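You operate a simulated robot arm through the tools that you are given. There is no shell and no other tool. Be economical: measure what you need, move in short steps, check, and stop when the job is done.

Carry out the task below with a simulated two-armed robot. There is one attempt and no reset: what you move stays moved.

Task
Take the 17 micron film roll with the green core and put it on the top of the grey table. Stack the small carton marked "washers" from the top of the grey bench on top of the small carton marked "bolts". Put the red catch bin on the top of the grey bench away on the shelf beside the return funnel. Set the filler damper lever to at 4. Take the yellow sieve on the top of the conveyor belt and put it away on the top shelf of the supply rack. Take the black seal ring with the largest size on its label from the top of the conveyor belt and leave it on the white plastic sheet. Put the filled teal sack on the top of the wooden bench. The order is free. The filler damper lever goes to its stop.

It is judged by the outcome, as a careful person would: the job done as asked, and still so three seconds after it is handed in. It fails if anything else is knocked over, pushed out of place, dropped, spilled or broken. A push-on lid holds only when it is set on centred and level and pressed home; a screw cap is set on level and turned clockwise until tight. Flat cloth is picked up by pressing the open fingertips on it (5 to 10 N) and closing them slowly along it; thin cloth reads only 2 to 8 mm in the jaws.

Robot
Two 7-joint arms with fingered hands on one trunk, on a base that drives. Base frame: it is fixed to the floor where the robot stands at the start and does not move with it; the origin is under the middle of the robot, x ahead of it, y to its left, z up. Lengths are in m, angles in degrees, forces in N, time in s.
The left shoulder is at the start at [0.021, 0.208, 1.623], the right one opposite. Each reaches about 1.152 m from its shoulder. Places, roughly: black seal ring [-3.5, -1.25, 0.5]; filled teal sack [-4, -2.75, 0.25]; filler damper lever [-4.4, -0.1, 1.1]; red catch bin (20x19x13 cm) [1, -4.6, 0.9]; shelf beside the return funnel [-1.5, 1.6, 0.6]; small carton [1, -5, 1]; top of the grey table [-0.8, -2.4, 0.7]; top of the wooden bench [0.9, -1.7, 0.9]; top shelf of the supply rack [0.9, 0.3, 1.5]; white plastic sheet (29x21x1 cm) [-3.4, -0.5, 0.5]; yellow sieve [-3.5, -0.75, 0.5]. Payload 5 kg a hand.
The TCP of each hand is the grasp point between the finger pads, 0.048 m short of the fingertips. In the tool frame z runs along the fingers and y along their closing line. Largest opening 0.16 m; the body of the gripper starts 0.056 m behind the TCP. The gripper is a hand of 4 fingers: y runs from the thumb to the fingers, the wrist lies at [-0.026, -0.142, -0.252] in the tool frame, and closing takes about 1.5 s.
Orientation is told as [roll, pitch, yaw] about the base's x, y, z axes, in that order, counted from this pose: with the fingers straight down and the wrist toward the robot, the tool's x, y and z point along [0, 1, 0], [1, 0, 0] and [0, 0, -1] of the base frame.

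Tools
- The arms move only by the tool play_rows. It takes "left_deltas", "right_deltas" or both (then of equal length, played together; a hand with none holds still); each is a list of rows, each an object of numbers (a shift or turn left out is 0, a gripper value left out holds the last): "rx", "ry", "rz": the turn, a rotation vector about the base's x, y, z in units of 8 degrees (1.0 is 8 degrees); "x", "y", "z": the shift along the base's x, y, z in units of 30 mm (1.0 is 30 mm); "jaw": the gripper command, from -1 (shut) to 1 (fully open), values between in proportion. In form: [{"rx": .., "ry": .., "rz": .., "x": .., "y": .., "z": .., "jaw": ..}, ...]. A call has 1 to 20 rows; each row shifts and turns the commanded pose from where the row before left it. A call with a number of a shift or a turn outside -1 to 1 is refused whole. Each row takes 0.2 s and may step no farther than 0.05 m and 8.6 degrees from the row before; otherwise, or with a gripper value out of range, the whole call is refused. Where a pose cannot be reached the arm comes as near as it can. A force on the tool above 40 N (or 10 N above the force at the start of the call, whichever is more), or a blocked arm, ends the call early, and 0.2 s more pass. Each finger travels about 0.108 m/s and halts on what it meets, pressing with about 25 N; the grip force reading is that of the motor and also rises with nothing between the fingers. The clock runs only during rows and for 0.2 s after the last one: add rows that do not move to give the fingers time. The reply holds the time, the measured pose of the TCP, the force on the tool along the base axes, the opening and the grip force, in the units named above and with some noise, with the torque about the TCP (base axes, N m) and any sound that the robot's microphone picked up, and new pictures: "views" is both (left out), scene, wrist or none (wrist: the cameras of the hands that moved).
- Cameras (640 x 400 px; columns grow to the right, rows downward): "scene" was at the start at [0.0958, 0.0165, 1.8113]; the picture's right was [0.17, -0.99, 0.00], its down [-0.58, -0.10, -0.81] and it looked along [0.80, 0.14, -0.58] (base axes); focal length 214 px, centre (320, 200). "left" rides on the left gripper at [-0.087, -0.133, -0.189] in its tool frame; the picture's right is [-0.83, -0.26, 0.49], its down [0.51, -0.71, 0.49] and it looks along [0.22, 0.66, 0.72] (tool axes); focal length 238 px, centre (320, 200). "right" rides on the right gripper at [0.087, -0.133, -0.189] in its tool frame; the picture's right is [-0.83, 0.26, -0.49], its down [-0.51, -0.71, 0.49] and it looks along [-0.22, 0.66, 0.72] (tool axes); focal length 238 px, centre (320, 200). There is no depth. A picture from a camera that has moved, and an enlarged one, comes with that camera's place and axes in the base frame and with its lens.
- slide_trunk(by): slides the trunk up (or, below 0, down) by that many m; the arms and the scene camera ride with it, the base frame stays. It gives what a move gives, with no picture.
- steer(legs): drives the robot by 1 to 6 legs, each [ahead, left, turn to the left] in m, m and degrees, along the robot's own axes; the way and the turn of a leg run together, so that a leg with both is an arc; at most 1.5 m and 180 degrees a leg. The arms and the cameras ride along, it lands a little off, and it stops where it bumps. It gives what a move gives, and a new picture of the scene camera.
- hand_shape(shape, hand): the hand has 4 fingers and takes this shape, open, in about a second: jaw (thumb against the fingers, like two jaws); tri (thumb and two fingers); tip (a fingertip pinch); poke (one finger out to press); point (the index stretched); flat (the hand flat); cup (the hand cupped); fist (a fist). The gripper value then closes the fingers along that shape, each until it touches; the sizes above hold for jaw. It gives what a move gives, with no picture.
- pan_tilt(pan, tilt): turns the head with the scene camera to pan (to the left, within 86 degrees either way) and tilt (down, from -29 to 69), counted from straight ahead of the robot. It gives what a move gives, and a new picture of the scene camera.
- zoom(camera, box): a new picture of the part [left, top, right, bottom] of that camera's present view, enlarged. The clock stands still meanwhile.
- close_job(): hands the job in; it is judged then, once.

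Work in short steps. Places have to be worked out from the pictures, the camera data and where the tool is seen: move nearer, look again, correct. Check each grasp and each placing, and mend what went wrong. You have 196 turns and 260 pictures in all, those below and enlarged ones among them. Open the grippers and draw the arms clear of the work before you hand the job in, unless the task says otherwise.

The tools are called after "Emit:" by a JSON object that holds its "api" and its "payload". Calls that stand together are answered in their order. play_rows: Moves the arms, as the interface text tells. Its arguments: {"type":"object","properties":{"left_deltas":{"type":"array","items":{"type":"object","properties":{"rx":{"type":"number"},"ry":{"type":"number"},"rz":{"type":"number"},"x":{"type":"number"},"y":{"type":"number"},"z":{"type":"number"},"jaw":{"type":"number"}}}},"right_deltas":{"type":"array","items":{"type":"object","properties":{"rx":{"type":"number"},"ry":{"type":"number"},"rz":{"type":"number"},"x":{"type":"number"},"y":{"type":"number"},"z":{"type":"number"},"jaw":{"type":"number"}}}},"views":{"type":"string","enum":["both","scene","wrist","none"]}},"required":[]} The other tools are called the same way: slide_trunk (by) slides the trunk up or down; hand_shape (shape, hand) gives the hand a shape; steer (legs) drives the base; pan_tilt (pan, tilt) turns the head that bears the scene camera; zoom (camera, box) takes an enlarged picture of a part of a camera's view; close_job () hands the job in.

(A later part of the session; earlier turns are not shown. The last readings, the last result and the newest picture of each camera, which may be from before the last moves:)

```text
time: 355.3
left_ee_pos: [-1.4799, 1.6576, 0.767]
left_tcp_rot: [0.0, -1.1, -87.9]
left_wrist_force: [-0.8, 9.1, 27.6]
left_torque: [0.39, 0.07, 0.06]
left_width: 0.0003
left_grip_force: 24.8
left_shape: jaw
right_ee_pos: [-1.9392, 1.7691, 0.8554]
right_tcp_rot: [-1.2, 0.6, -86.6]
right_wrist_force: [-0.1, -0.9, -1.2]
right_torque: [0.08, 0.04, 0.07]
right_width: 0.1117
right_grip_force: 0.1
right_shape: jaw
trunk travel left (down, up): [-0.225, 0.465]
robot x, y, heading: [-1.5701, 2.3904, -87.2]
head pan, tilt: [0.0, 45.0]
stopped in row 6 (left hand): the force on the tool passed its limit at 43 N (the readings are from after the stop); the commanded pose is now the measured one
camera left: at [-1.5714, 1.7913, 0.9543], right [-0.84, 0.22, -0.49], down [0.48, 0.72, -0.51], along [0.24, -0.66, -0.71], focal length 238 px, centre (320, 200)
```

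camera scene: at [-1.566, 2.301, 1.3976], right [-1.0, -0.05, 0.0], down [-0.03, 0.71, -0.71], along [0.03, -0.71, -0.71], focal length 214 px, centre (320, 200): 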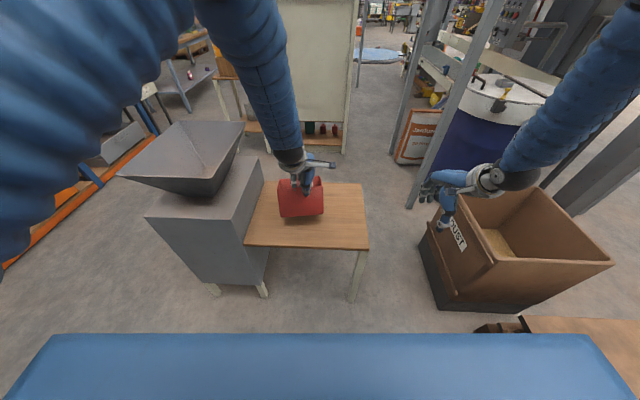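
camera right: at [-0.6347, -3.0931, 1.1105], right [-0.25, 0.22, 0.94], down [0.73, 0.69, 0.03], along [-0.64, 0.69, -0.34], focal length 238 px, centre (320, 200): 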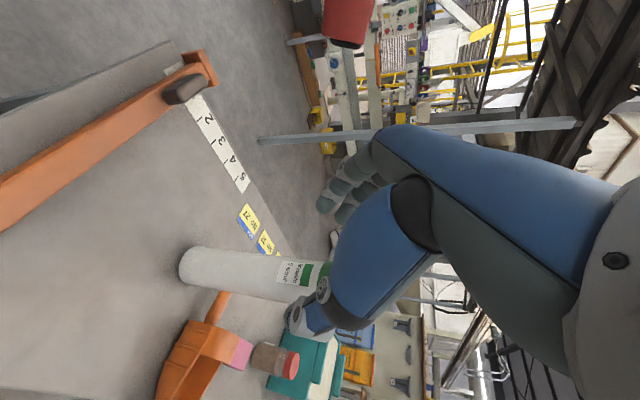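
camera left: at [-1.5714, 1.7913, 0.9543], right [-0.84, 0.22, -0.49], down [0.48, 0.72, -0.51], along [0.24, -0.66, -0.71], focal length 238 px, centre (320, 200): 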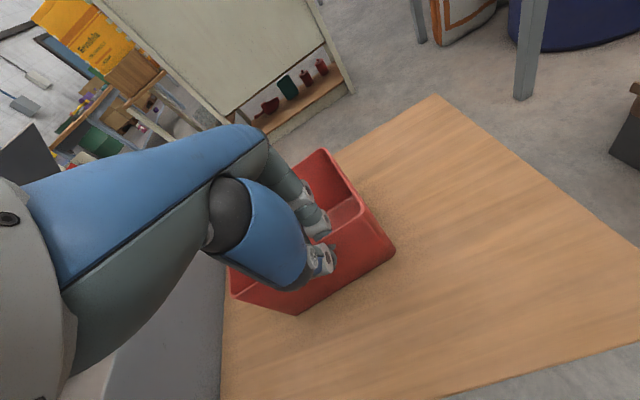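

Contact — bin sits on the shelf. Ease off, release and withdraw upward.

Emit:
{"api": "play_rows", "payload": {"left_deltas": [{"z": 0.15}, {"jaw": -0.8}, {"jaw": -0.6}, {"jaw": -0.4}, {"jaw": -0.2}, {"jaw": 0}, {}, {"z": 0.6}, {"z": 0.9}, {"z": 1}, {"z": 1}, {"z": 1}, {"z": 1}, {"z": 1}, {}]}}

```text
time: 358.5
left_ee_pos: [-1.4829, 1.6578, 0.9572]
left_tcp_rot: [-0.2, -1.5, -88.1]
left_wrist_force: [-0.5, 0.0, 0.2]
left_torque: [0.0, -0.07, 0.01]
left_width: 0.0798
left_grip_force: 0.1
left_shape: jaw
left hand out of reach, approached as far as the arm can: row 14
right_ee_pos: [-1.9411, 1.7697, 0.8533]
right_tcp_rot: [-1.1, 0.6, -86.7]
right_wrist_force: [-0.5, -0.1, -0.9]
right_torque: [-0.02, -0.04, -0.01]
right_width: 0.1118
right_grip_force: 0.1
right_shape: jaw
trunk travel left (down, up): [-0.225, 0.465]
robot x, y, heading: [-1.5684, 2.3918, -87.8]
head pan, tilt: [0.0, 45.0]
camera scene: at [-1.5666, 2.3006, 1.3975], right [-1.0, -0.05, 0.0], down [-0.03, 0.71, -0.71], along [0.03, -0.71, -0.71], focal length 214 px, centre (320, 200)
camera left: at [-1.5727, 1.7918, 1.1443], right [-0.84, 0.22, -0.49], down [0.48, 0.71, -0.51], along [0.24, -0.67, -0.71], focal length 238 px, centre (320, 200)
```

scene: 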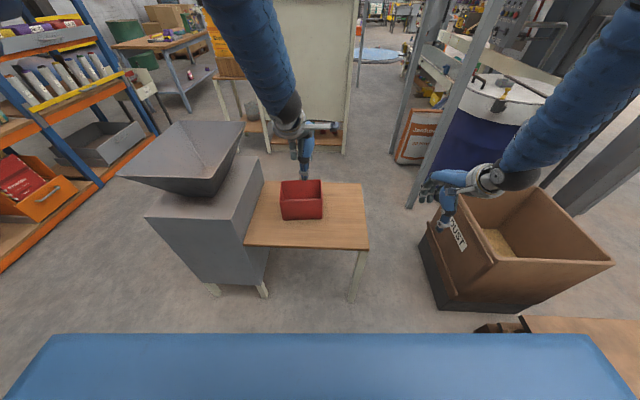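
left: 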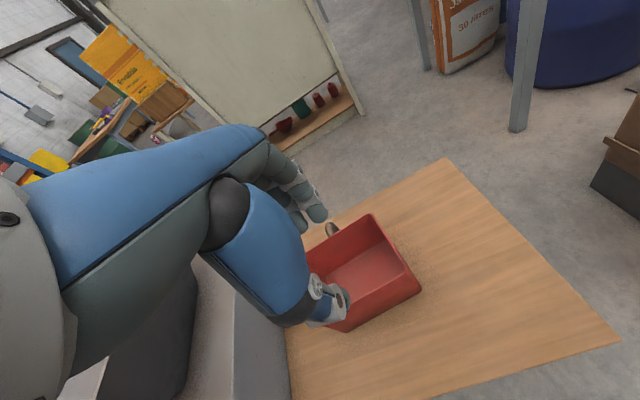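

Bin is in place beside the funnel. Now return via the corridor to the conveyor for the ring, sieve and lever.

Emit:
{"api": "slide_trunk", "payload": {"by": 0.3}}

Emit:
{"api": "steer", "payload": {"legs": [[-0.1, 0, 0], [0, 0, 87.5], [1.5, 0, 0], [0.1, 0, -90], [1.5, 0, 0], [1.5, 0, 0]]}}

```text
time: 361.5
left_ee_pos: [-1.4812, 1.6582, 1.2564]
left_tcp_rot: [-0.3, -1.5, -88.1]
left_wrist_force: [-0.6, 0.2, 0.5]
left_torque: [0.0, 0.01, 0.01]
left_width: 0.0796
left_grip_force: 0.1
left_shape: jaw
right_ee_pos: [-1.9398, 1.7701, 1.154]
right_tcp_rot: [-1.3, 0.6, -86.7]
right_wrist_force: [-0.1, 0.1, 0.2]
right_torque: [0.0, -0.03, -0.01]
right_width: 0.1117
right_grip_force: 0.0
right_shape: jaw
trunk travel left (down, up): [-0.525, 0.165]
robot x, y, heading: [-1.5695, 2.3889, -87.3]
head pan, tilt: [0.0, 45.0]
```

```text
time: 391.1
left_ee_pos: [0.279, -1.2243, 1.2573]
left_tcp_rot: [-0.2, -1.4, -88.7]
left_wrist_force: [-0.2, -0.7, -0.4]
left_torque: [0.0, 0.02, 0.0]
left_width: 0.0799
left_grip_force: 0.1
left_shape: jaw
right_ee_pos: [-0.1781, -1.1056, 1.1547]
right_tcp_rot: [-1.2, 0.6, -87.2]
right_wrist_force: [-1.0, 0.2, 0.0]
right_torque: [0.04, 0.0, -0.01]
right_width: 0.1118
right_grip_force: 0.0
right_shape: jaw
trunk travel left (down, up): [-0.525, 0.165]
robot x, y, heading: [0.2013, -0.4873, -87.9]
head pan, tilt: [0.0, 45.0]
camera scene: at [0.2012, -0.5801, 1.6975], right [-1.0, -0.04, 0.0], down [-0.03, 0.71, -0.71], along [0.03, -0.71, -0.71], focal length 214 px, centre (320, 200)
```

scene: 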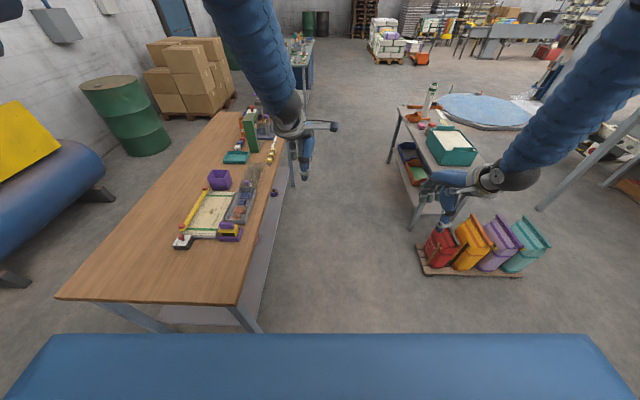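

Emit:
{"api": "steer", "payload": {"legs": [[0.22, 0, 0], [0, 0, -92], [1.5, 0, 0], [0.9, 0, 0]]}}

Emit:
{"api": "pan_tilt", "payload": {"pan": 0, "tilt": 30}}

```text
time: 407.9
left_ee_pos: [-2.9133, -0.8472, 1.2561]
left_tcp_rot: [-0.1, -1.5, -179.7]
left_wrist_force: [-0.9, -0.8, -0.4]
left_torque: [0.01, 0.0, -0.04]
left_width: 0.0799
left_grip_force: 0.1
left_shape: jaw
right_ee_pos: [-2.7885, -0.3925, 1.155]
right_tcp_rot: [-1.2, 0.6, -178.3]
right_wrist_force: [0.1, 0.2, -0.5]
right_torque: [0.01, 0.01, 0.0]
right_width: 0.1116
right_grip_force: 0.1
right_shape: jaw
trunk travel left (down, up): [-0.525, 0.165]
robot x, y, heading: [-2.1785, -0.7799, -179.0]
head pan, tilt: [0.0, 45.0]
camera scene: at [-2.2705, -0.7809, 1.6975], right [-0.02, 1.0, 0.0], down [0.71, 0.01, -0.71], along [-0.71, -0.01, -0.71], focal length 214 px, centre (320, 200)
```

scene: 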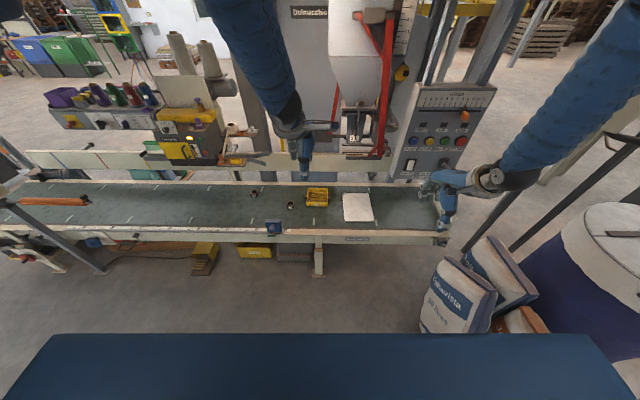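

```text
time: 408.7
left_ee_pos: [-2.9137, -0.8474, 1.2563]
left_tcp_rot: [-0.3, -1.5, -179.8]
left_wrist_force: [0.5, 0.3, 0.7]
left_torque: [-0.01, -0.03, 0.03]
left_width: 0.0798
left_grip_force: 0.1
left_shape: jaw
right_ee_pos: [-2.7875, -0.3926, 1.1538]
right_tcp_rot: [-1.1, 0.6, -178.3]
right_wrist_force: [-1.0, -0.2, -0.8]
right_torque: [-0.06, -0.01, 0.0]
right_width: 0.1119
right_grip_force: 0.0
right_shape: jaw
trunk travel left (down, up): [-0.525, 0.165]
robot x, y, heading: [-2.1771, -0.7831, -178.6]
head pan, tilt: [0.0, 30.0]
camera scene: at [-2.2798, -0.781, 1.72], right [-0.02, 1.0, 0.0], down [0.5, 0.01, -0.87], along [-0.87, -0.02, -0.5], focal length 214 px, centre (320, 200)
```

scene: 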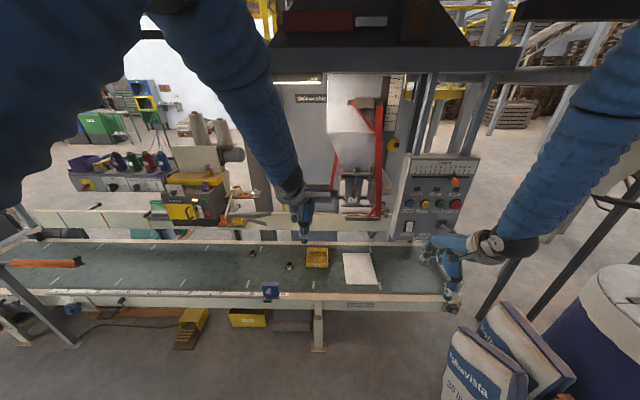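

Emit:
{"api": "zoom", "payload": {"camera": "scene", "box": [220, 225, 400, 315]}}

Emit:
{"api": "zoom", "payload": {"camera": "scene", "box": [290, 70, 490, 230]}}

```text
3.56 times, centred on (310, 270) of scene
camera zoom: at [-2.2798, -0.781, 1.72], right [-0.02, 1.0, 0.0], down [0.5, 0.01, -0.87], along [-0.87, -0.02, -0.5], focal length 763 px, centre (356, -49)
```

zoom: 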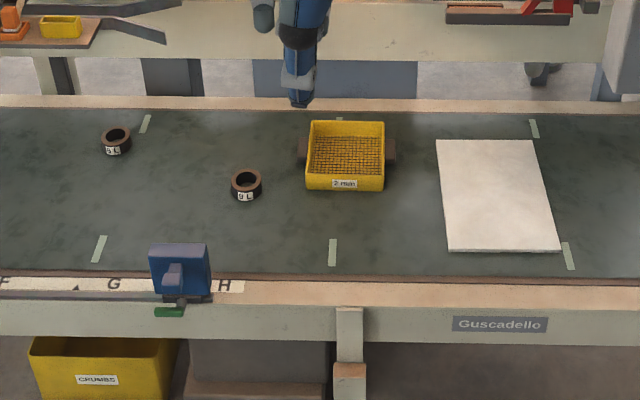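

```text
2.50 times, centred on (390, 150) of scene
camera zoom: at [-2.2798, -0.781, 1.72], right [-0.02, 1.0, 0.0], down [0.5, 0.01, -0.87], along [-0.87, -0.02, -0.5], focal length 536 px, centre (145, 325)
```

zoom: 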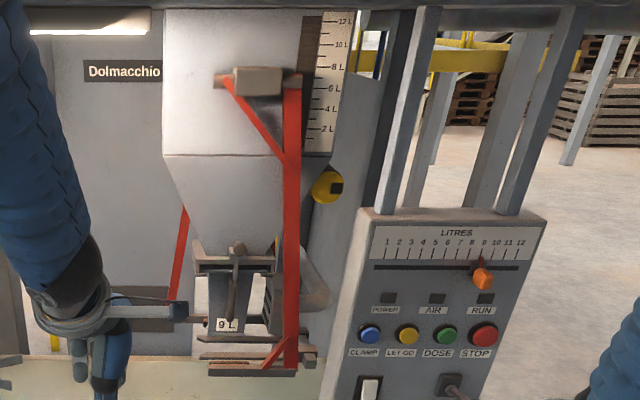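

Emit:
{"api": "zoom", "payload": {"camera": "scene", "box": [240, 250, 305, 285]}}

Emit:
{"api": "steer", "payload": {"legs": [[0.45, 0, -1.4]]}}

```text
9.85 times, centred on (272, 268) of scene
camera zoom: at [-2.2798, -0.781, 1.72], right [-0.02, 1.0, 0.0], down [0.5, 0.01, -0.87], along [-0.87, -0.02, -0.5], focal length 2112 px, centre (788, -465)
```

zoom: 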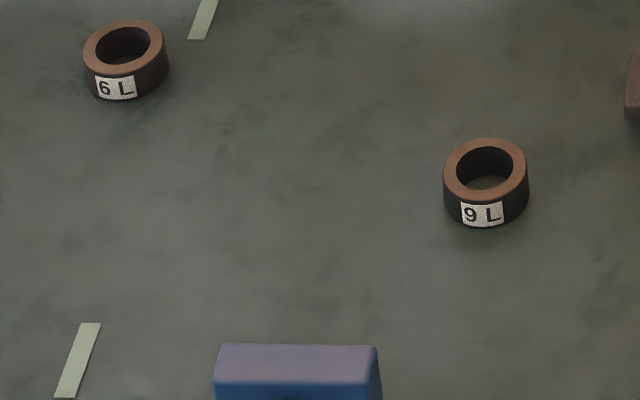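

```text
time: 410.5
left_ee_pos: [-3.1703, -0.8351, 1.2567]
left_tcp_rot: [-0.2, -1.5, 179.1]
left_wrist_force: [-2.9, 0.9, -1.9]
left_torque: [0.04, -0.25, -0.04]
left_width: 0.0794
left_grip_force: 0.1
left_shape: jaw
right_ee_pos: [-3.0238, -0.383, 1.1488]
right_tcp_rot: [-1.2, 1.9, -179.5]
right_wrist_force: [34.2, 0.6, 9.7]
right_torque: [0.2, 1.96, -0.58]
right_width: 0.1065
right_grip_force: 0.0
right_shape: jaw
trunk travel left (down, up): [-0.525, 0.165]
robot x, y, heading: [-2.4284, -0.783, 179.8]
head pan, tilt: [0.0, 30.0]
heard: click
stopped in leg 1: the force on the tool passed its limit at 64 N (the readings are from after the stop); the commanded pose is now the measured one
camera scene: at [-2.5356, -0.7814, 1.7201], right [0.0, 1.0, 0.0], down [0.5, 0.0, -0.87], along [-0.87, 0.0, -0.5], focal length 214 px, centre (320, 200)
```

scene: 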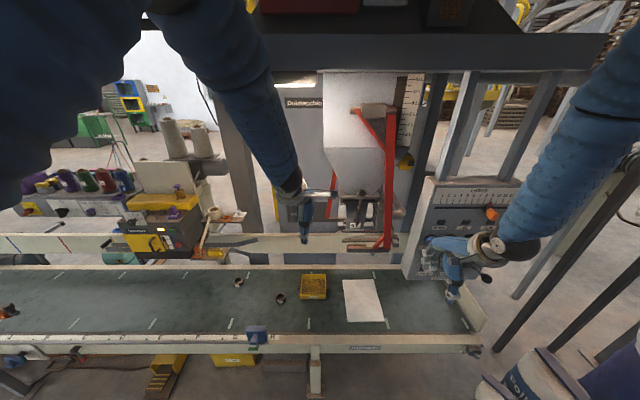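

The right hand touched something (a click). Back off and inspect what was hit.

Emit:
{"api": "steer", "payload": {"legs": [[-0.2, 0, 0]]}}

Emit:
{"api": "zoom", "payload": {"camera": "scene", "box": [370, 130, 560, 310]}}

Emit:
{"api": "zoom", "payload": {"camera": "right", "box": [0, 0, 640, 400]}}

```text
time: 412.2
left_ee_pos: [-2.963, -0.8389, 1.2559]
left_tcp_rot: [0.0, -1.6, 179.4]
left_wrist_force: [0.7, -0.5, 0.6]
left_torque: [0.0, 0.03, -0.02]
left_width: 0.0798
left_grip_force: 0.0
left_shape: jaw
right_ee_pos: [-2.8255, -0.3846, 1.1522]
right_tcp_rot: [-1.2, 1.3, -179.2]
right_wrist_force: [0.4, 0.0, -0.1]
right_torque: [-0.01, 0.02, -0.01]
right_width: 0.1123
right_grip_force: 0.1
right_shape: jaw
trunk travel left (down, up): [-0.525, 0.165]
robot x, y, heading: [-2.2294, -0.784, -180.0]
head pan, tilt: [0.0, 30.0]
camera scene: at [-2.329, -0.7811, 1.7201], right [0.0, 1.0, 0.0], down [0.5, 0.0, -0.87], along [-0.87, 0.0, -0.5], focal length 214 px, centre (320, 200)
```

scene: 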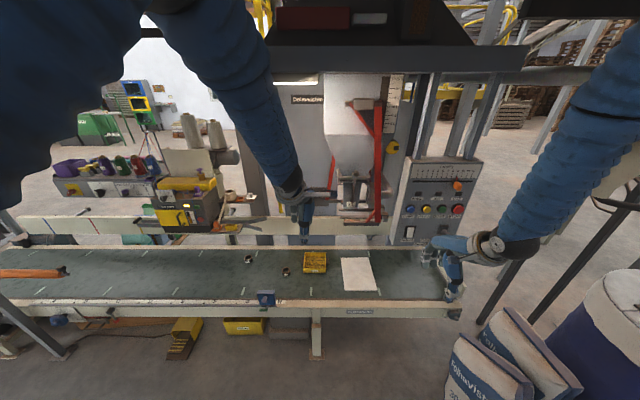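

```text
2.22 times, centred on (465, 220) of scene
camera zoom: at [-2.329, -0.7811, 1.7201], right [0.0, 1.0, 0.0], down [0.5, 0.0, -0.87], along [-0.87, 0.0, -0.5], focal length 477 px, centre (-2, 156)
```

zoom: 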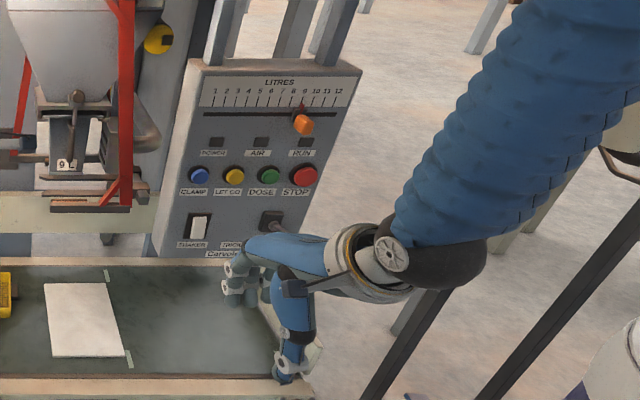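

```text
1.00 times, centred on (320, 200) of right (not enlarged: the box is as wide or as high as the picture)
camera zoom: at [-2.6962, -0.4734, 1.3421], right [-0.28, 0.82, 0.5], down [0.71, 0.53, -0.47], along [-0.64, 0.22, -0.73], focal length 238 px, centre (320, 200)
```

zoom: 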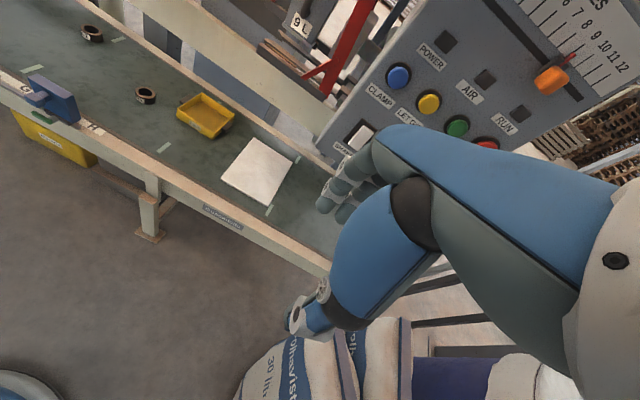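

The "SHAKER" rocker sits at about (-3.08,-0.38,1.11) — just where my hand touched; it may have been toggled. Zoom on it.

Emit:
{"api": "zoom", "payload": {"camera": "scene", "box": [395, 215, 455, 250]}}

Emit:
{"api": "zoom", "payload": {"camera": "right", "box": [320, 100, 400, 160]}}

```text
10.67 times, centred on (425, 232) of scene
camera zoom: at [-2.329, -0.7811, 1.7201], right [0.0, 1.0, 0.0], down [0.5, 0.0, -0.87], along [-0.87, 0.0, -0.5], focal length 2288 px, centre (-800, -147)
```

zoom: 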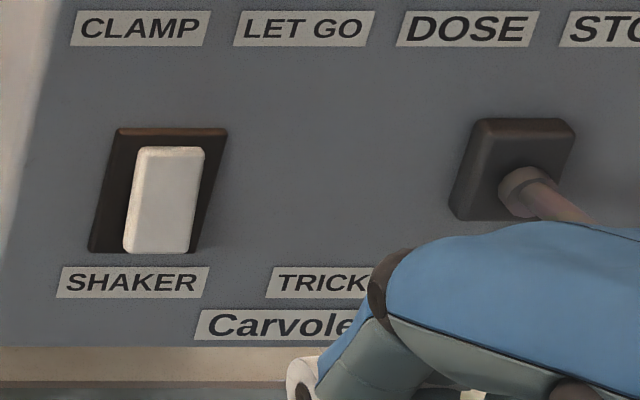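

```text
6.67 times, centred on (360, 130) of right
camera zoom: at [-2.6962, -0.4734, 1.3421], right [-0.28, 0.82, 0.5], down [0.71, 0.53, -0.47], along [-0.64, 0.22, -0.73], focal length 1589 px, centre (53, 667)
```

zoom: 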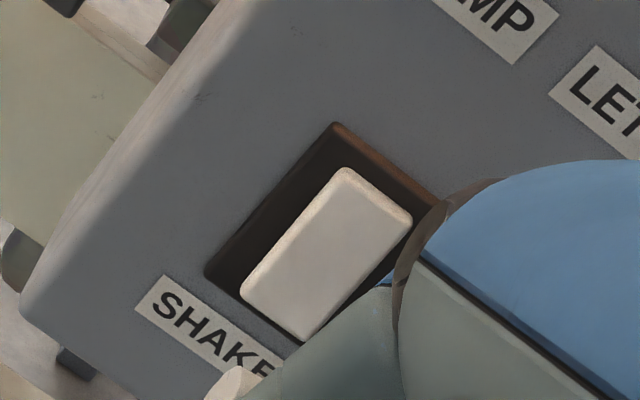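

The rocker looks unchanged; nothing appears displaced. I keep the right hand retracted, shift south away from the panel, and approach the belt. The 9 L ring (≈(-3.35,-1.02)) is the largest.

Emit:
{"api": "play_rows", "payload": {"right_deltas": [{"x": 0.9}, {"x": 0.9}, {"x": 0.9}, {"x": 0.9}, {"x": 0.9}, {"x": 0.9}, {"x": 0.9}, {"x": 0.9}, {}], "views": "none"}}

Emit:
{"api": "steer", "payload": {"legs": [[0, 0.25, 0], [0.42, 0, 0]]}}

Emit:
{"api": "pan_tilt", "payload": {"pan": 0, "tilt": 45}}

```text
time: 414.2
left_ee_pos: [-2.964, -0.839, 1.2574]
left_tcp_rot: [-0.2, -1.5, 179.4]
left_wrist_force: [-1.2, -0.3, 0.7]
left_torque: [0.03, -0.06, -0.03]
left_width: 0.0803
left_grip_force: 0.0
left_shape: jaw
right_ee_pos: [-2.6514, -0.3642, 1.1346]
right_tcp_rot: [-1.1, 1.3, -179.1]
right_wrist_force: [0.3, -0.5, -0.2]
right_torque: [0.04, -0.01, 0.02]
right_width: 0.112
right_grip_force: 0.1
right_shape: jaw
right hand out of reach, approached as far as the arm can: row 6, 7, 8
trunk travel left (down, up): [-0.525, 0.165]
robot x, y, heading: [-2.226, -0.7827, -180.0]
head pan, tilt: [0.0, 30.0]
```

```text
time: 418.2
left_ee_pos: [-3.3831, -1.095, 1.257]
left_tcp_rot: [0.0, -1.5, 179.5]
left_wrist_force: [-0.3, -0.1, -0.2]
left_torque: [0.01, -0.03, -0.01]
left_width: 0.0798
left_grip_force: 0.0
left_shape: jaw
right_ee_pos: [-3.0719, -0.62, 1.1349]
right_tcp_rot: [-1.0, 1.4, -179.0]
right_wrist_force: [0.3, -0.1, -1.1]
right_torque: [0.04, 0.0, 0.02]
right_width: 0.1117
right_grip_force: 0.1
right_shape: jaw
trunk travel left (down, up): [-0.525, 0.165]
robot x, y, heading: [-2.6485, -1.0369, -179.6]
head pan, tilt: [0.0, 30.0]
camera scene: at [-2.7488, -1.0364, 1.7202], right [-0.01, 1.0, 0.0], down [0.5, 0.0, -0.87], along [-0.87, 0.0, -0.5], focal length 214 px, centre (320, 200)
```

scene: 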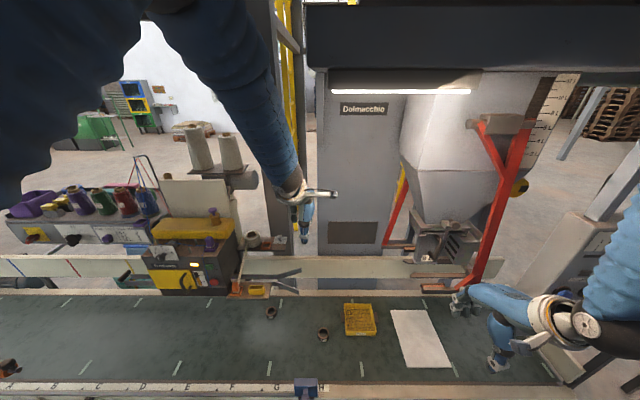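

```text
time: 419.0
left_ee_pos: [-3.3825, -1.0937, 1.2565]
left_tcp_rot: [-0.1, -1.5, 179.5]
left_wrist_force: [-0.1, 0.0, 0.5]
left_torque: [-0.01, 0.0, 0.02]
left_width: 0.0797
left_grip_force: 0.1
left_shape: jaw
right_ee_pos: [-3.072, -0.6196, 1.1335]
right_tcp_rot: [-1.0, 1.2, -179.1]
right_wrist_force: [0.7, -0.1, 0.9]
right_torque: [0.01, -0.01, 0.0]
right_width: 0.112
right_grip_force: 0.1
right_shape: jaw
trunk travel left (down, up): [-0.525, 0.165]
robot x, y, heading: [-2.6477, -1.0378, -179.7]
head pan, tilt: [0.0, 45.0]
camera scene: at [-2.74, -1.0363, 1.6976], right [-0.01, 1.0, 0.0], down [0.71, 0.0, -0.71], along [-0.71, 0.0, -0.71], focal length 214 px, centre (320, 200)
```

scene: 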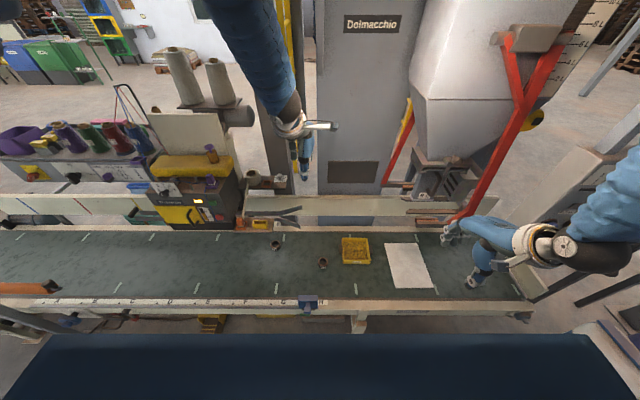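

Ring 9 L at ≈(-3.36,-1.02). Move the left hand over it and lower with the trunk.

Emit:
{"api": "play_rows", "payload": {"left_deltas": [{"x": 0.37, "y": 0.8, "jaw": 0.4}, {"x": 0.37, "y": 0.8}, {"y": 0.8}, {}], "views": "none"}}

Emit:
{"api": "slide_trunk", "payload": {"by": -0.4}}

Emit:
{"api": "play_rows", "payload": {"left_deltas": [{"z": -0.9}, {"z": -0.9}, {"z": -0.9}, {}], "views": "both"}}

```text
time: 420.0
left_ee_pos: [-3.3617, -1.0228, 1.2565]
left_tcp_rot: [-0.2, -1.5, 179.5]
left_wrist_force: [1.0, -0.3, 0.9]
left_torque: [0.01, 0.03, 0.01]
left_width: 0.1117
left_grip_force: 0.0
left_shape: jaw
right_ee_pos: [-3.0698, -0.6199, 1.1348]
right_tcp_rot: [-1.1, 1.2, -179.1]
right_wrist_force: [0.6, 0.0, 0.8]
right_torque: [-0.02, 0.0, 0.03]
right_width: 0.112
right_grip_force: 0.0
right_shape: jaw
trunk travel left (down, up): [-0.525, 0.165]
robot x, y, heading: [-2.6501, -1.039, -179.7]
head pan, tilt: [0.0, 45.0]
```

```text
time: 423.8
left_ee_pos: [-3.36, -1.0238, 0.8579]
left_tcp_rot: [-0.1, -1.5, 179.4]
left_wrist_force: [0.6, -0.2, 0.0]
left_torque: [0.02, 0.01, 0.02]
left_width: 0.1116
left_grip_force: 0.1
left_shape: jaw
right_ee_pos: [-3.0712, -0.6189, 0.7352]
right_tcp_rot: [-1.1, 1.3, -179.1]
right_wrist_force: [-0.8, -0.1, 0.7]
right_torque: [-0.04, 0.02, 0.0]
right_width: 0.1119
right_grip_force: 0.0
right_shape: jaw
trunk travel left (down, up): [-0.125, 0.565]
robot x, y, heading: [-2.6419, -1.0373, -179.8]
head pan, tilt: [0.0, 45.0]
```

```text
time: 424.8
left_ee_pos: [-3.3618, -1.0244, 0.7765]
left_tcp_rot: [-0.3, -1.5, 179.5]
left_wrist_force: [-0.4, 0.1, 0.2]
left_torque: [0.03, 0.01, -0.01]
left_width: 0.1117
left_grip_force: 0.1
left_shape: jaw
right_ee_pos: [-3.0721, -0.6197, 0.7347]
right_tcp_rot: [-1.1, 1.3, -179.2]
right_wrist_force: [0.2, -0.3, -0.7]
right_torque: [-0.01, -0.01, -0.01]
right_width: 0.1118
right_grip_force: 0.0
right_shape: jaw
trunk travel left (down, up): [-0.125, 0.565]
robot x, y, heading: [-2.644, -1.0402, -179.7]
head pan, tilt: [0.0, 45.0]
camera scene: at [-2.7392, -1.0365, 1.2976], right [-0.01, 1.0, 0.0], down [0.71, 0.0, -0.71], along [-0.71, 0.0, -0.71], focal length 214 px, centre (320, 200)
camera left: at [-3.2232, -0.9384, 0.9628], right [0.25, 0.83, -0.49], down [0.69, -0.51, -0.51], along [-0.68, -0.21, -0.71], focal length 238 px, centre (320, 200)
```

scene: 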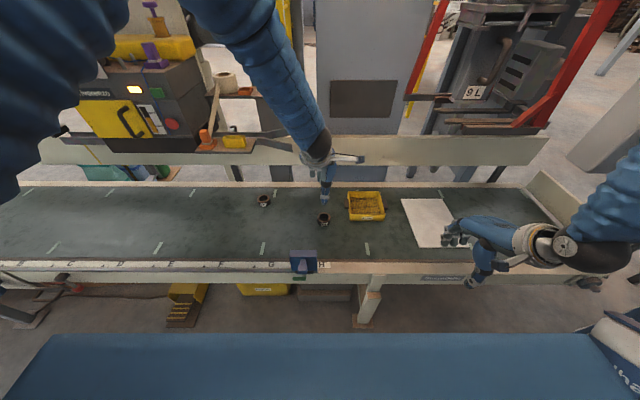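
left: 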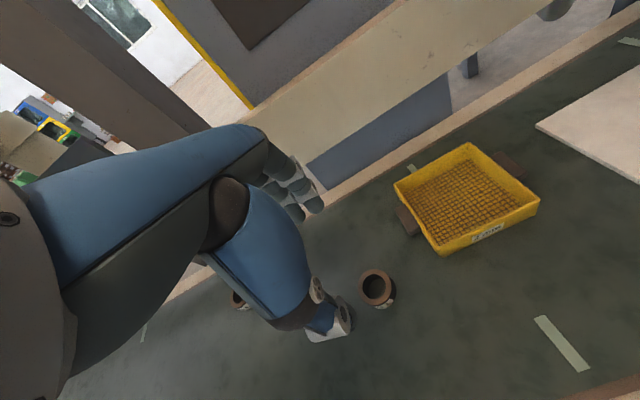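

Ring is right below (≈(-3.36,-1.017), z≈0.57). Lower and grip.

Emit:
{"api": "play_rows", "payload": {"left_deltas": [{"z": -0.9, "y": 0.2}, {"z": -0.9}, {"z": -0.9}, {"z": -0.9}, {"z": -0.8}, {"z": -0.6}, {"z": -0.4}, {}], "views": "wrist"}}

```text
time: 426.6
left_ee_pos: [-3.3619, -1.0179, 0.6164]
left_tcp_rot: [0.0, -1.6, 179.6]
left_wrist_force: [0.2, -0.2, 0.4]
left_torque: [-0.01, 0.01, 0.02]
left_width: 0.1117
left_grip_force: 0.0
left_shape: jaw
right_ee_pos: [-3.0717, -0.6186, 0.7346]
right_tcp_rot: [-1.1, 1.2, -179.1]
right_wrist_force: [-0.9, -0.3, 0.5]
right_torque: [-0.04, 0.02, -0.01]
right_width: 0.1118
right_grip_force: 0.1
right_shape: jaw
trunk travel left (down, up): [-0.125, 0.565]
robot x, y, heading: [-2.6458, -1.0363, -179.6]
head pan, tilt: [0.0, 45.0]
camera left: at [-3.2231, -0.9324, 0.8026], right [0.25, 0.83, -0.49], down [0.69, -0.51, -0.51], along [-0.68, -0.21, -0.71], focal length 238 px, centre (320, 200)
```

left: 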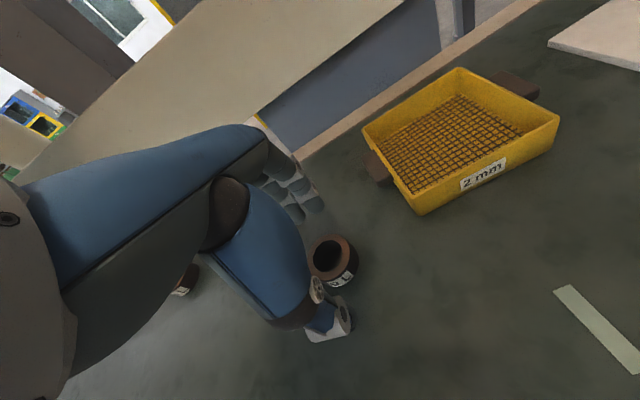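

Emit:
{"api": "play_rows", "payload": {"left_deltas": [{"z": -0.25}, {"jaw": 0.2}, {"jaw": 0.05}, {"jaw": -0.1}, {"jaw": -0.2}, {"jaw": -0.3}, {"jaw": -0.45}, {"jaw": -0.6}, {}, {}, {"z": 0.5}, {"z": 0.9}, {"z": 0.9}, {}], "views": "wrist"}}

```text
time: 429.6
left_ee_pos: [-3.3608, -1.0184, 0.6777]
left_tcp_rot: [-0.1, -1.5, 179.5]
left_wrist_force: [-1.1, -1.2, 0.3]
left_torque: [0.0, 0.01, -0.02]
left_width: 0.0322
left_grip_force: 0.1
left_shape: jaw
right_ee_pos: [-3.0721, -0.6191, 0.735]
right_tcp_rot: [-1.1, 1.4, -179.1]
right_wrist_force: [0.5, -0.8, 0.0]
right_torque: [0.03, 0.0, -0.02]
right_width: 0.1118
right_grip_force: 0.1
right_shape: jaw
trunk travel left (down, up): [-0.125, 0.565]
robot x, y, heading: [-2.6436, -1.0357, -179.9]
head pan, tilt: [0.0, 45.0]
camera left: at [-3.2227, -0.9326, 0.8651], right [0.25, 0.83, -0.49], down [0.69, -0.51, -0.51], along [-0.68, -0.21, -0.71], focal length 238 px, centre (320, 200)
```

left: 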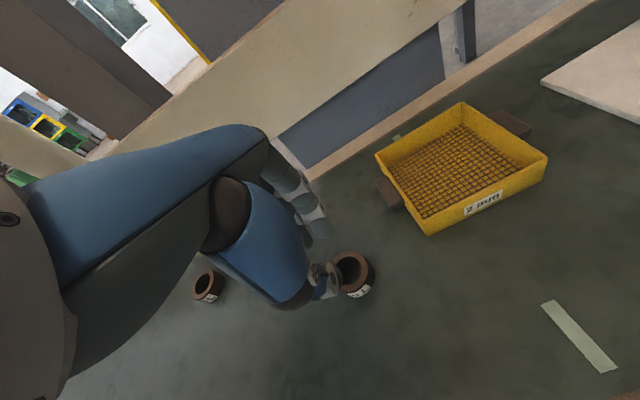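

Missed — the fingertips closed above the ring. Open and descend further until contact.

Emit:
{"api": "play_rows", "payload": {"left_deltas": [{"jaw": 0.1}, {"jaw": 0.4, "y": 0.2}, {}, {}, {}, {"z": -0.9}, {"z": -0.9}, {"z": -0.5}, {"z": -0.3}, {"z": -0.3}, {"z": -0.3}, {"z": -0.2}, {"z": -0.2}, {"z": -0.2}, {}], "views": "wrist"}}

```text
time: 432.6
left_ee_pos: [-3.3689, -1.0103, 0.5711]
left_tcp_rot: [-0.3, -2.3, 179.8]
left_wrist_force: [2.3, 0.3, 18.6]
left_torque: [0.08, -1.84, -0.06]
left_width: 0.1142
left_grip_force: 0.1
left_shape: jaw
right_ee_pos: [-3.0712, -0.6188, 0.7345]
right_tcp_rot: [-1.1, 1.4, -179.0]
right_wrist_force: [-0.5, 0.9, -0.9]
right_torque: [-0.01, -0.07, 0.0]
right_width: 0.1117
right_grip_force: 0.0
right_shape: jaw
trunk travel left (down, up): [-0.125, 0.565]
robot x, y, heading: [-2.6451, -1.04, -179.6]
head pan, tilt: [0.0, 45.0]
stopped in row 15 (left hand): the force on the tool passed its limit at 45 N (the readings are from after the stop); the commanded pose is now the measured one
camera left: at [-3.2273, -0.9262, 0.7562], right [0.24, 0.84, -0.49], down [0.69, -0.51, -0.52], along [-0.69, -0.21, -0.7], focal length 238 px, centre (320, 200)
```

left: 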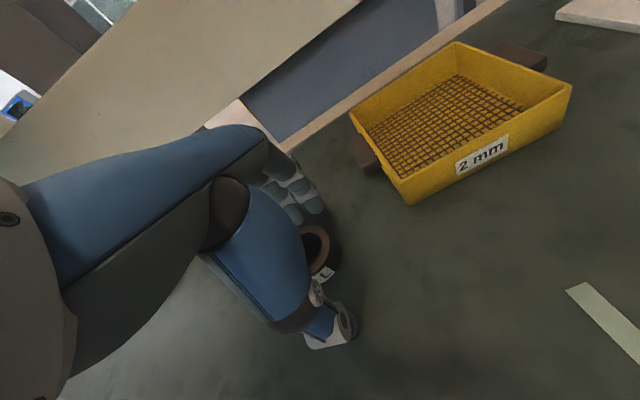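

Belt found (≈0.525). Raise a hair and close.

Emit:
{"api": "play_rows", "payload": {"left_deltas": [{"z": 0.2}, {"jaw": 0.2}, {"jaw": 0.05}, {"jaw": -0.1}, {"jaw": -0.2}, {"jaw": -0.3}, {"jaw": -0.45}, {"jaw": -0.6}, {}, {}], "views": "none"}}

Emit:
{"api": "play_rows", "payload": {"left_deltas": [{"z": 0.5}, {"z": 0.9}, {"z": 0.9}, {"z": 0.9}, {}], "views": "wrist"}}

```text
time: 434.8
left_ee_pos: [-3.3663, -1.0115, 0.5741]
left_tcp_rot: [-0.4, -2.1, 179.7]
left_wrist_force: [-0.1, -0.4, 0.3]
left_torque: [-0.01, 0.01, -0.01]
left_width: 0.0509
left_grip_force: 25.3
left_shape: jaw
right_ee_pos: [-3.0704, -0.6205, 0.7338]
right_tcp_rot: [-1.1, 1.3, -179.0]
right_wrist_force: [-0.6, 0.0, -0.3]
right_torque: [0.0, -0.02, -0.01]
right_width: 0.1118
right_grip_force: 0.1
right_shape: jaw
trunk travel left (down, up): [-0.125, 0.565]
robot x, y, heading: [-2.6469, -1.0372, -179.6]
head pan, tilt: [0.0, 45.0]
```

```text
time: 436.0
left_ee_pos: [-3.3672, -1.0112, 0.6695]
left_tcp_rot: [-0.2, -2.1, 179.7]
left_wrist_force: [0.1, -0.7, -0.7]
left_torque: [0.02, -0.02, 0.03]
left_width: 0.0508
left_grip_force: 25.0
left_shape: jaw
right_ee_pos: [-3.0719, -0.6192, 0.7344]
right_tcp_rot: [-1.2, 1.3, -179.2]
right_wrist_force: [0.0, -0.2, -0.2]
right_torque: [0.0, -0.02, 0.01]
right_width: 0.1119
right_grip_force: 0.0
right_shape: jaw
trunk travel left (down, up): [-0.125, 0.565]
robot x, y, heading: [-2.6488, -1.0381, -179.8]
head pan, tilt: [0.0, 45.0]
camera left: at [-3.2278, -0.9265, 0.8551], right [0.25, 0.84, -0.49], down [0.69, -0.51, -0.52], along [-0.68, -0.21, -0.7], focal length 238 px, centre (320, 200)
```

left: 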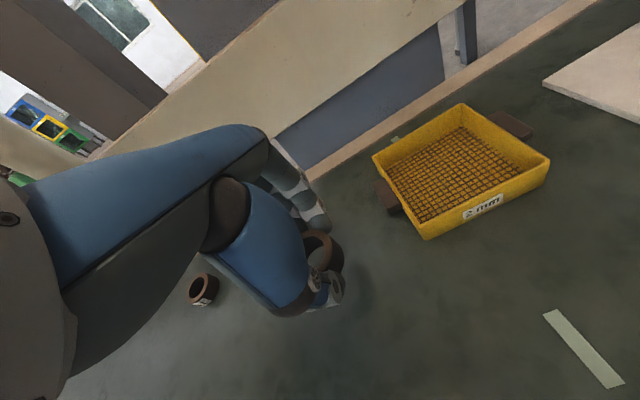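

Ring held. Lift clear, back off slightly, and turn the base right to swing the ring toward the sheet (≈(-3.363,-0.519)) while keeping the right arm away from the panel.

Emit:
{"api": "play_rows", "payload": {"left_deltas": [{"z": 0.9}, {"z": 0.9}, {"z": 0.9}, {"z": 0.9}, {}], "views": "none"}}

Emit:
{"api": "steer", "payload": {"legs": [[-0.1, 0, 0], [0, 0, -35]]}}

```text
time: 437.2
left_ee_pos: [-3.3677, -1.0112, 0.7792]
left_tcp_rot: [-0.3, -2.0, 179.7]
left_wrist_force: [0.4, 0.3, -1.4]
left_torque: [0.02, -0.02, 0.01]
left_width: 0.0505
left_grip_force: 24.8
left_shape: jaw
right_ee_pos: [-3.0715, -0.6197, 0.7346]
right_tcp_rot: [-1.1, 1.2, -179.1]
right_wrist_force: [-0.3, 0.0, -0.8]
right_torque: [-0.01, -0.01, -0.03]
right_width: 0.1119
right_grip_force: 0.1
right_shape: jaw
trunk travel left (down, up): [-0.125, 0.565]
robot x, y, heading: [-2.6461, -1.0382, -179.7]
head pan, tilt: [0.0, 45.0]
```

```text
time: 440.0
left_ee_pos: [-3.123, -0.6034, 0.7782]
left_tcp_rot: [-0.2, -2.1, 144.8]
left_wrist_force: [0.5, 0.2, -0.5]
left_torque: [-0.07, 0.04, 0.01]
left_width: 0.0505
left_grip_force: 24.5
left_shape: jaw
right_ee_pos: [-2.6568, -0.4518, 0.735]
right_tcp_rot: [-1.2, 1.3, 146.1]
right_wrist_force: [0.1, 0.6, -0.8]
right_torque: [-0.02, 0.03, 0.01]
right_width: 0.112
right_grip_force: 0.1
right_shape: jaw
trunk travel left (down, up): [-0.125, 0.565]
robot x, y, heading: [-2.5466, -1.0363, 145.3]
head pan, tilt: [0.0, 45.0]
camera scene: at [-2.6235, -0.9831, 1.2975], right [0.57, 0.82, 0.0], down [0.58, -0.4, -0.71], along [-0.58, 0.4, -0.71], focal length 214 px, centre (320, 200)
```

scene: 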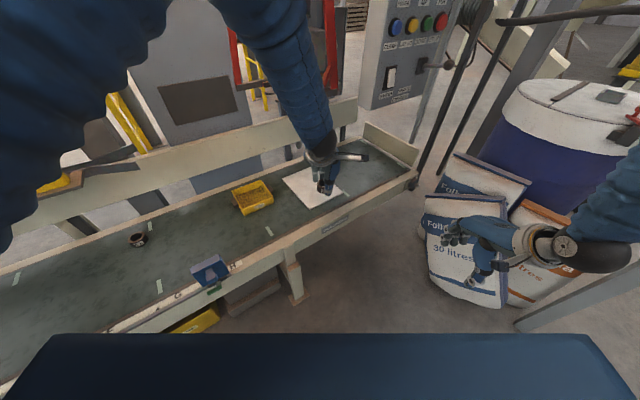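

Emit:
{"api": "play_rows", "payload": {"left_deltas": [{"x": -0.87, "y": 0.3}, {"x": -0.87, "y": 0.3}, {"x": -0.87, "y": 0.3}, {"x": -0.87, "y": 0.3}, {"x": -0.87, "y": 0.3}, {"x": -0.87, "y": 0.3}, {"x": -0.87, "y": 0.3}, {"x": -0.87, "y": 0.3}, {"x": -0.87, "y": 0.3}, {"z": -0.9}, {"z": -0.9}, {"z": -0.9}, {"z": -0.9}, {}]}}

```text
time: 443.0
left_ee_pos: [-3.358, -0.5226, 0.6719]
left_tcp_rot: [-0.3, -2.2, 144.9]
left_wrist_force: [1.0, -0.6, -2.0]
left_torque: [0.04, 0.03, 0.01]
left_width: 0.0503
left_grip_force: 25.0
left_shape: jaw
right_ee_pos: [-2.658, -0.4515, 0.734]
right_tcp_rot: [-1.1, 1.3, 146.1]
right_wrist_force: [-0.3, 0.2, -0.1]
right_torque: [0.03, -0.01, 0.0]
right_width: 0.1122
right_grip_force: 0.1
right_shape: jaw
trunk travel left (down, up): [-0.125, 0.565]
robot x, y, heading: [-2.5461, -1.0369, 145.5]
head pan, tilt: [0.0, 45.0]
camera scene: at [-2.6238, -0.9837, 1.2976], right [0.57, 0.82, 0.0], down [0.58, -0.4, -0.71], along [-0.58, 0.4, -0.71], focal length 214 px, centre (320, 200)
camera left: at [-3.1939, -0.5332, 0.8581], right [0.68, 0.55, -0.49], down [0.27, -0.81, -0.52], along [-0.68, 0.22, -0.7], focal length 238 px, centre (320, 200)
```

scene: 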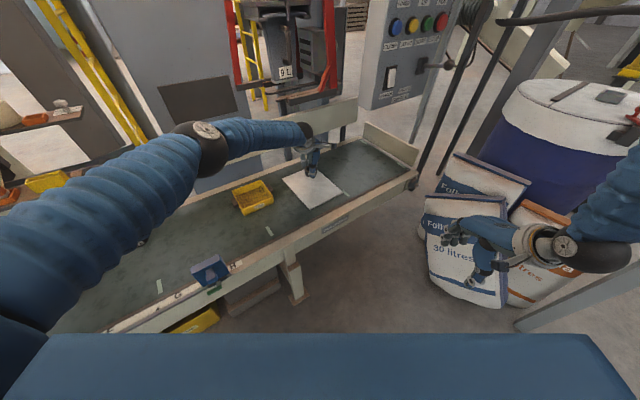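
left: 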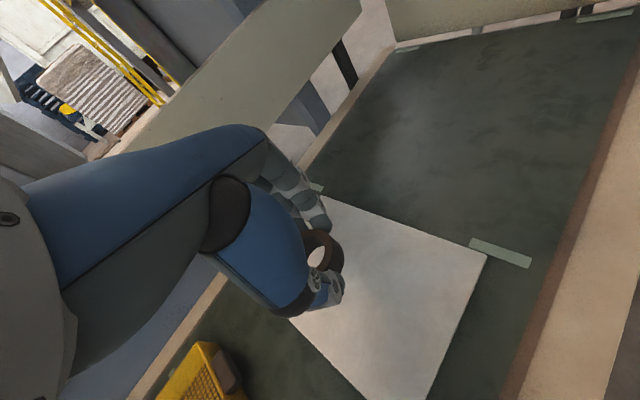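

Over the sheet. Lower gently until contact.

Emit:
{"api": "play_rows", "payload": {"left_deltas": [{"x": 0.5, "y": -0.2}, {"z": -0.8}, {"z": -0.8}, {"z": -0.5}, {"z": -0.3}, {"z": -0.3}, {"z": -0.15}, {}], "views": "wrist"}}

```text
time: 444.8
left_ee_pos: [-3.3452, -0.5293, 0.5853]
left_tcp_rot: [-0.3, -2.1, 144.9]
left_wrist_force: [0.6, -0.9, -0.9]
left_torque: [0.02, 0.02, 0.0]
left_width: 0.0501
left_grip_force: 25.0
left_shape: jaw
right_ee_pos: [-2.657, -0.451, 0.7348]
right_tcp_rot: [-1.1, 1.3, 146.1]
right_wrist_force: [0.0, 0.8, -0.8]
right_torque: [-0.01, 0.03, -0.03]
right_width: 0.112
right_grip_force: 0.2
right_shape: jaw
trunk travel left (down, up): [-0.125, 0.565]
robot x, y, heading: [-2.5467, -1.036, 145.5]
head pan, tilt: [0.0, 45.0]
camera left: at [-3.1801, -0.5386, 0.7718], right [0.68, 0.55, -0.49], down [0.28, -0.81, -0.52], along [-0.68, 0.22, -0.7], focal length 238 px, centre (320, 200)
```

left: 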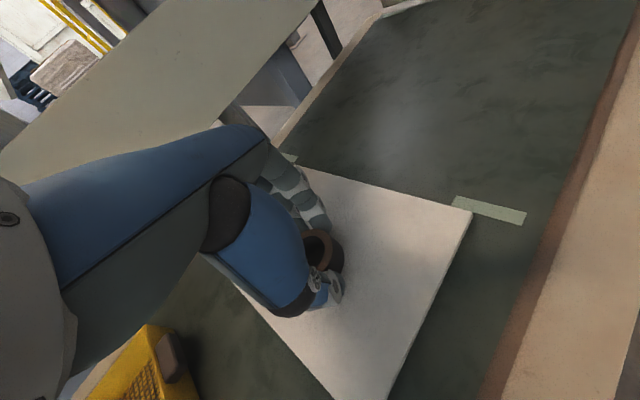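

Almost touching; lower a little more, release and lift.

Emit:
{"api": "play_rows", "payload": {"left_deltas": [{"z": -0.15}, {"z": -0.1}, {}, {"jaw": -0.3}, {"jaw": -0.2}, {"jaw": -0.1}, {"jaw": 0.1}, {"jaw": 0.3}, {}, {"z": 0.5}, {"z": 0.9}, {"z": 0.9}, {"z": 0.9}, {"z": 0.9}, {}], "views": "wrist"}}

```text
time: 448.0
left_ee_pos: [-3.3434, -0.5262, 0.7006]
left_tcp_rot: [-0.2, -2.1, 144.9]
left_wrist_force: [-0.4, -0.7, 0.2]
left_torque: [-0.01, 0.0, 0.01]
left_width: 0.1038
left_grip_force: 0.1
left_shape: jaw
right_ee_pos: [-2.6586, -0.451, 0.735]
right_tcp_rot: [-1.0, 1.2, 146.1]
right_wrist_force: [-0.5, 0.0, -0.2]
right_torque: [-0.03, 0.01, -0.04]
right_width: 0.1118
right_grip_force: 0.0
right_shape: jaw
trunk travel left (down, up): [-0.125, 0.565]
robot x, y, heading: [-2.5489, -1.0328, 145.5]
head pan, tilt: [0.0, 45.0]
camera left: at [-3.1808, -0.5365, 0.8866], right [0.68, 0.55, -0.49], down [0.28, -0.81, -0.52], along [-0.68, 0.22, -0.7], focal length 238 px, centre (320, 200)
```

left: 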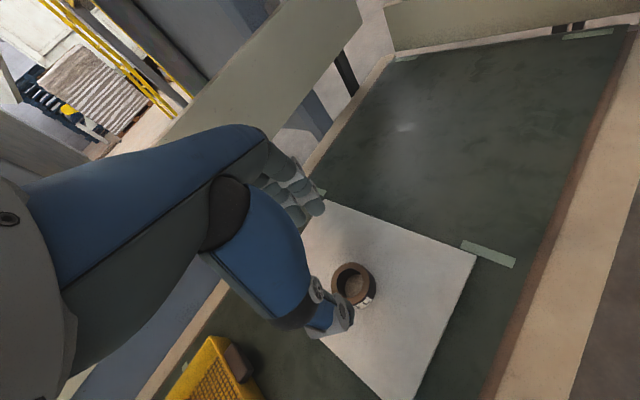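

Ring rests on the white sheet. Now the sieve: turn the base back square to the belt and position the left hand over its near wall (x≈-3.37, y≈-0.825).

Emit:
{"api": "play_rows", "payload": {"left_deltas": [{"z": 0.9}, {"z": 0.9}, {"z": 0.9}, {}], "views": "none"}}

Emit:
{"api": "steer", "payload": {"legs": [[0, 0, 34.5]]}}

Emit:
{"api": "play_rows", "payload": {"left_deltas": [{"x": 0.5, "y": 0.9}, {"x": 0.5, "y": 0.9}, {"x": 0.5, "y": 0.9}, {"x": 0.5, "y": 0.9}, {"x": 0.5, "y": 0.9}, {"x": 0.5, "y": 0.9}, {"x": 0.5, "y": 0.9}, {"x": 0.5, "y": 0.9}, {}]}}

```text
time: 449.0
left_ee_pos: [-3.3434, -0.527, 0.7779]
left_tcp_rot: [-0.2, -1.8, 144.8]
left_wrist_force: [2.7, 9.2, -29.4]
left_torque: [0.05, 2.29, 0.7]
left_width: 0.1036
left_grip_force: 0.1
left_shape: jaw
right_ee_pos: [-2.6585, -0.4513, 0.7335]
right_tcp_rot: [-1.0, 1.4, 146.1]
right_wrist_force: [-0.9, -0.1, -0.2]
right_torque: [0.03, 0.04, 0.02]
right_width: 0.1116
right_grip_force: 0.1
right_shape: jaw
trunk travel left (down, up): [-0.125, 0.565]
robot x, y, heading: [-2.5489, -1.037, 145.7]
head pan, tilt: [0.0, 45.0]
```

```text
time: 451.3
left_ee_pos: [-3.4885, -1.0627, 0.7832]
left_tcp_rot: [-0.6, -2.2, 179.1]
left_wrist_force: [-0.6, 4.4, 0.6]
left_torque: [-0.61, -0.1, 0.09]
left_width: 0.1039
left_grip_force: 0.1
left_shape: jaw
right_ee_pos: [-2.9736, -0.6183, 0.7355]
right_tcp_rot: [-1.1, 1.3, -178.9]
right_wrist_force: [-0.4, 0.1, 0.2]
right_torque: [0.06, -0.01, -0.01]
right_width: 0.112
right_grip_force: 0.0
right_shape: jaw
trunk travel left (down, up): [-0.125, 0.565]
robot x, y, heading: [-2.5484, -1.0381, -179.7]
head pan, tilt: [0.0, 45.0]
stopped in leg 1: the robot was blocked; the commanded pose is now the measured one
camera scene: at [-2.6405, -1.0354, 1.2975], right [-0.01, 1.0, 0.0], down [0.71, 0.01, -0.71], along [-0.71, -0.01, -0.71], focal length 214 px, centre (320, 200)
```

scene: 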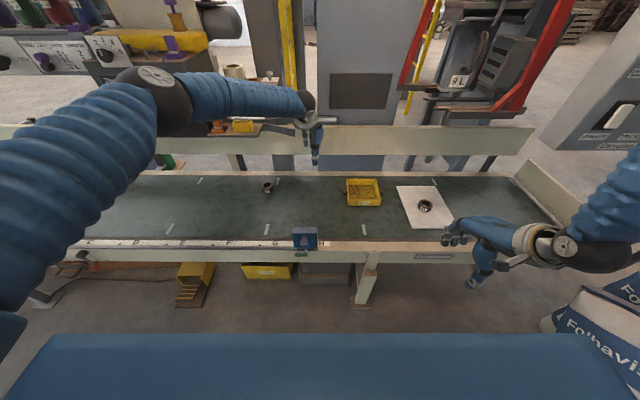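

```text
time: 453.3
left_ee_pos: [-3.3687, -0.8503, 0.7829]
left_tcp_rot: [-0.5, -2.2, 179.2]
left_wrist_force: [0.3, 0.5, 0.7]
left_torque: [0.06, -0.02, -0.02]
left_width: 0.104
left_grip_force: 0.1
left_shape: jaw
right_ee_pos: [-2.974, -0.6188, 0.7346]
right_tcp_rot: [-1.1, 1.3, -178.9]
right_wrist_force: [0.0, -0.5, 0.2]
right_torque: [-0.01, 0.0, -0.03]
right_width: 0.1119
right_grip_force: 0.1
right_shape: jaw
trunk travel left (down, up): [-0.125, 0.565]
robot x, y, heading: [-2.5465, -1.0394, -179.5]
head pan, tilt: [0.0, 45.0]
camera scene: at [-2.6405, -1.0357, 1.2975], right [-0.01, 1.0, 0.0], down [0.71, 0.01, -0.71], along [-0.71, -0.01, -0.71], focal length 214 px, centre (320, 200)
camera left: at [-3.2276, -0.768, 0.9694], right [0.25, 0.84, -0.49], down [0.68, -0.51, -0.52], along [-0.69, -0.2, -0.7], focal length 238 px, centre (320, 200)
```

scene: 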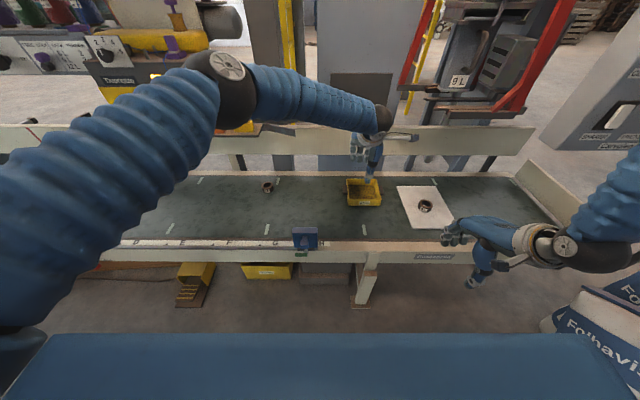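
left: 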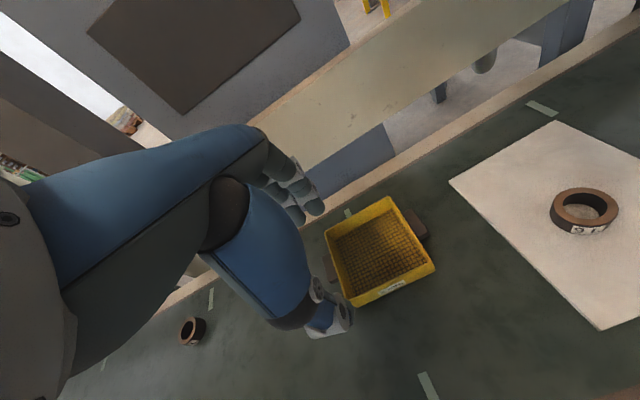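

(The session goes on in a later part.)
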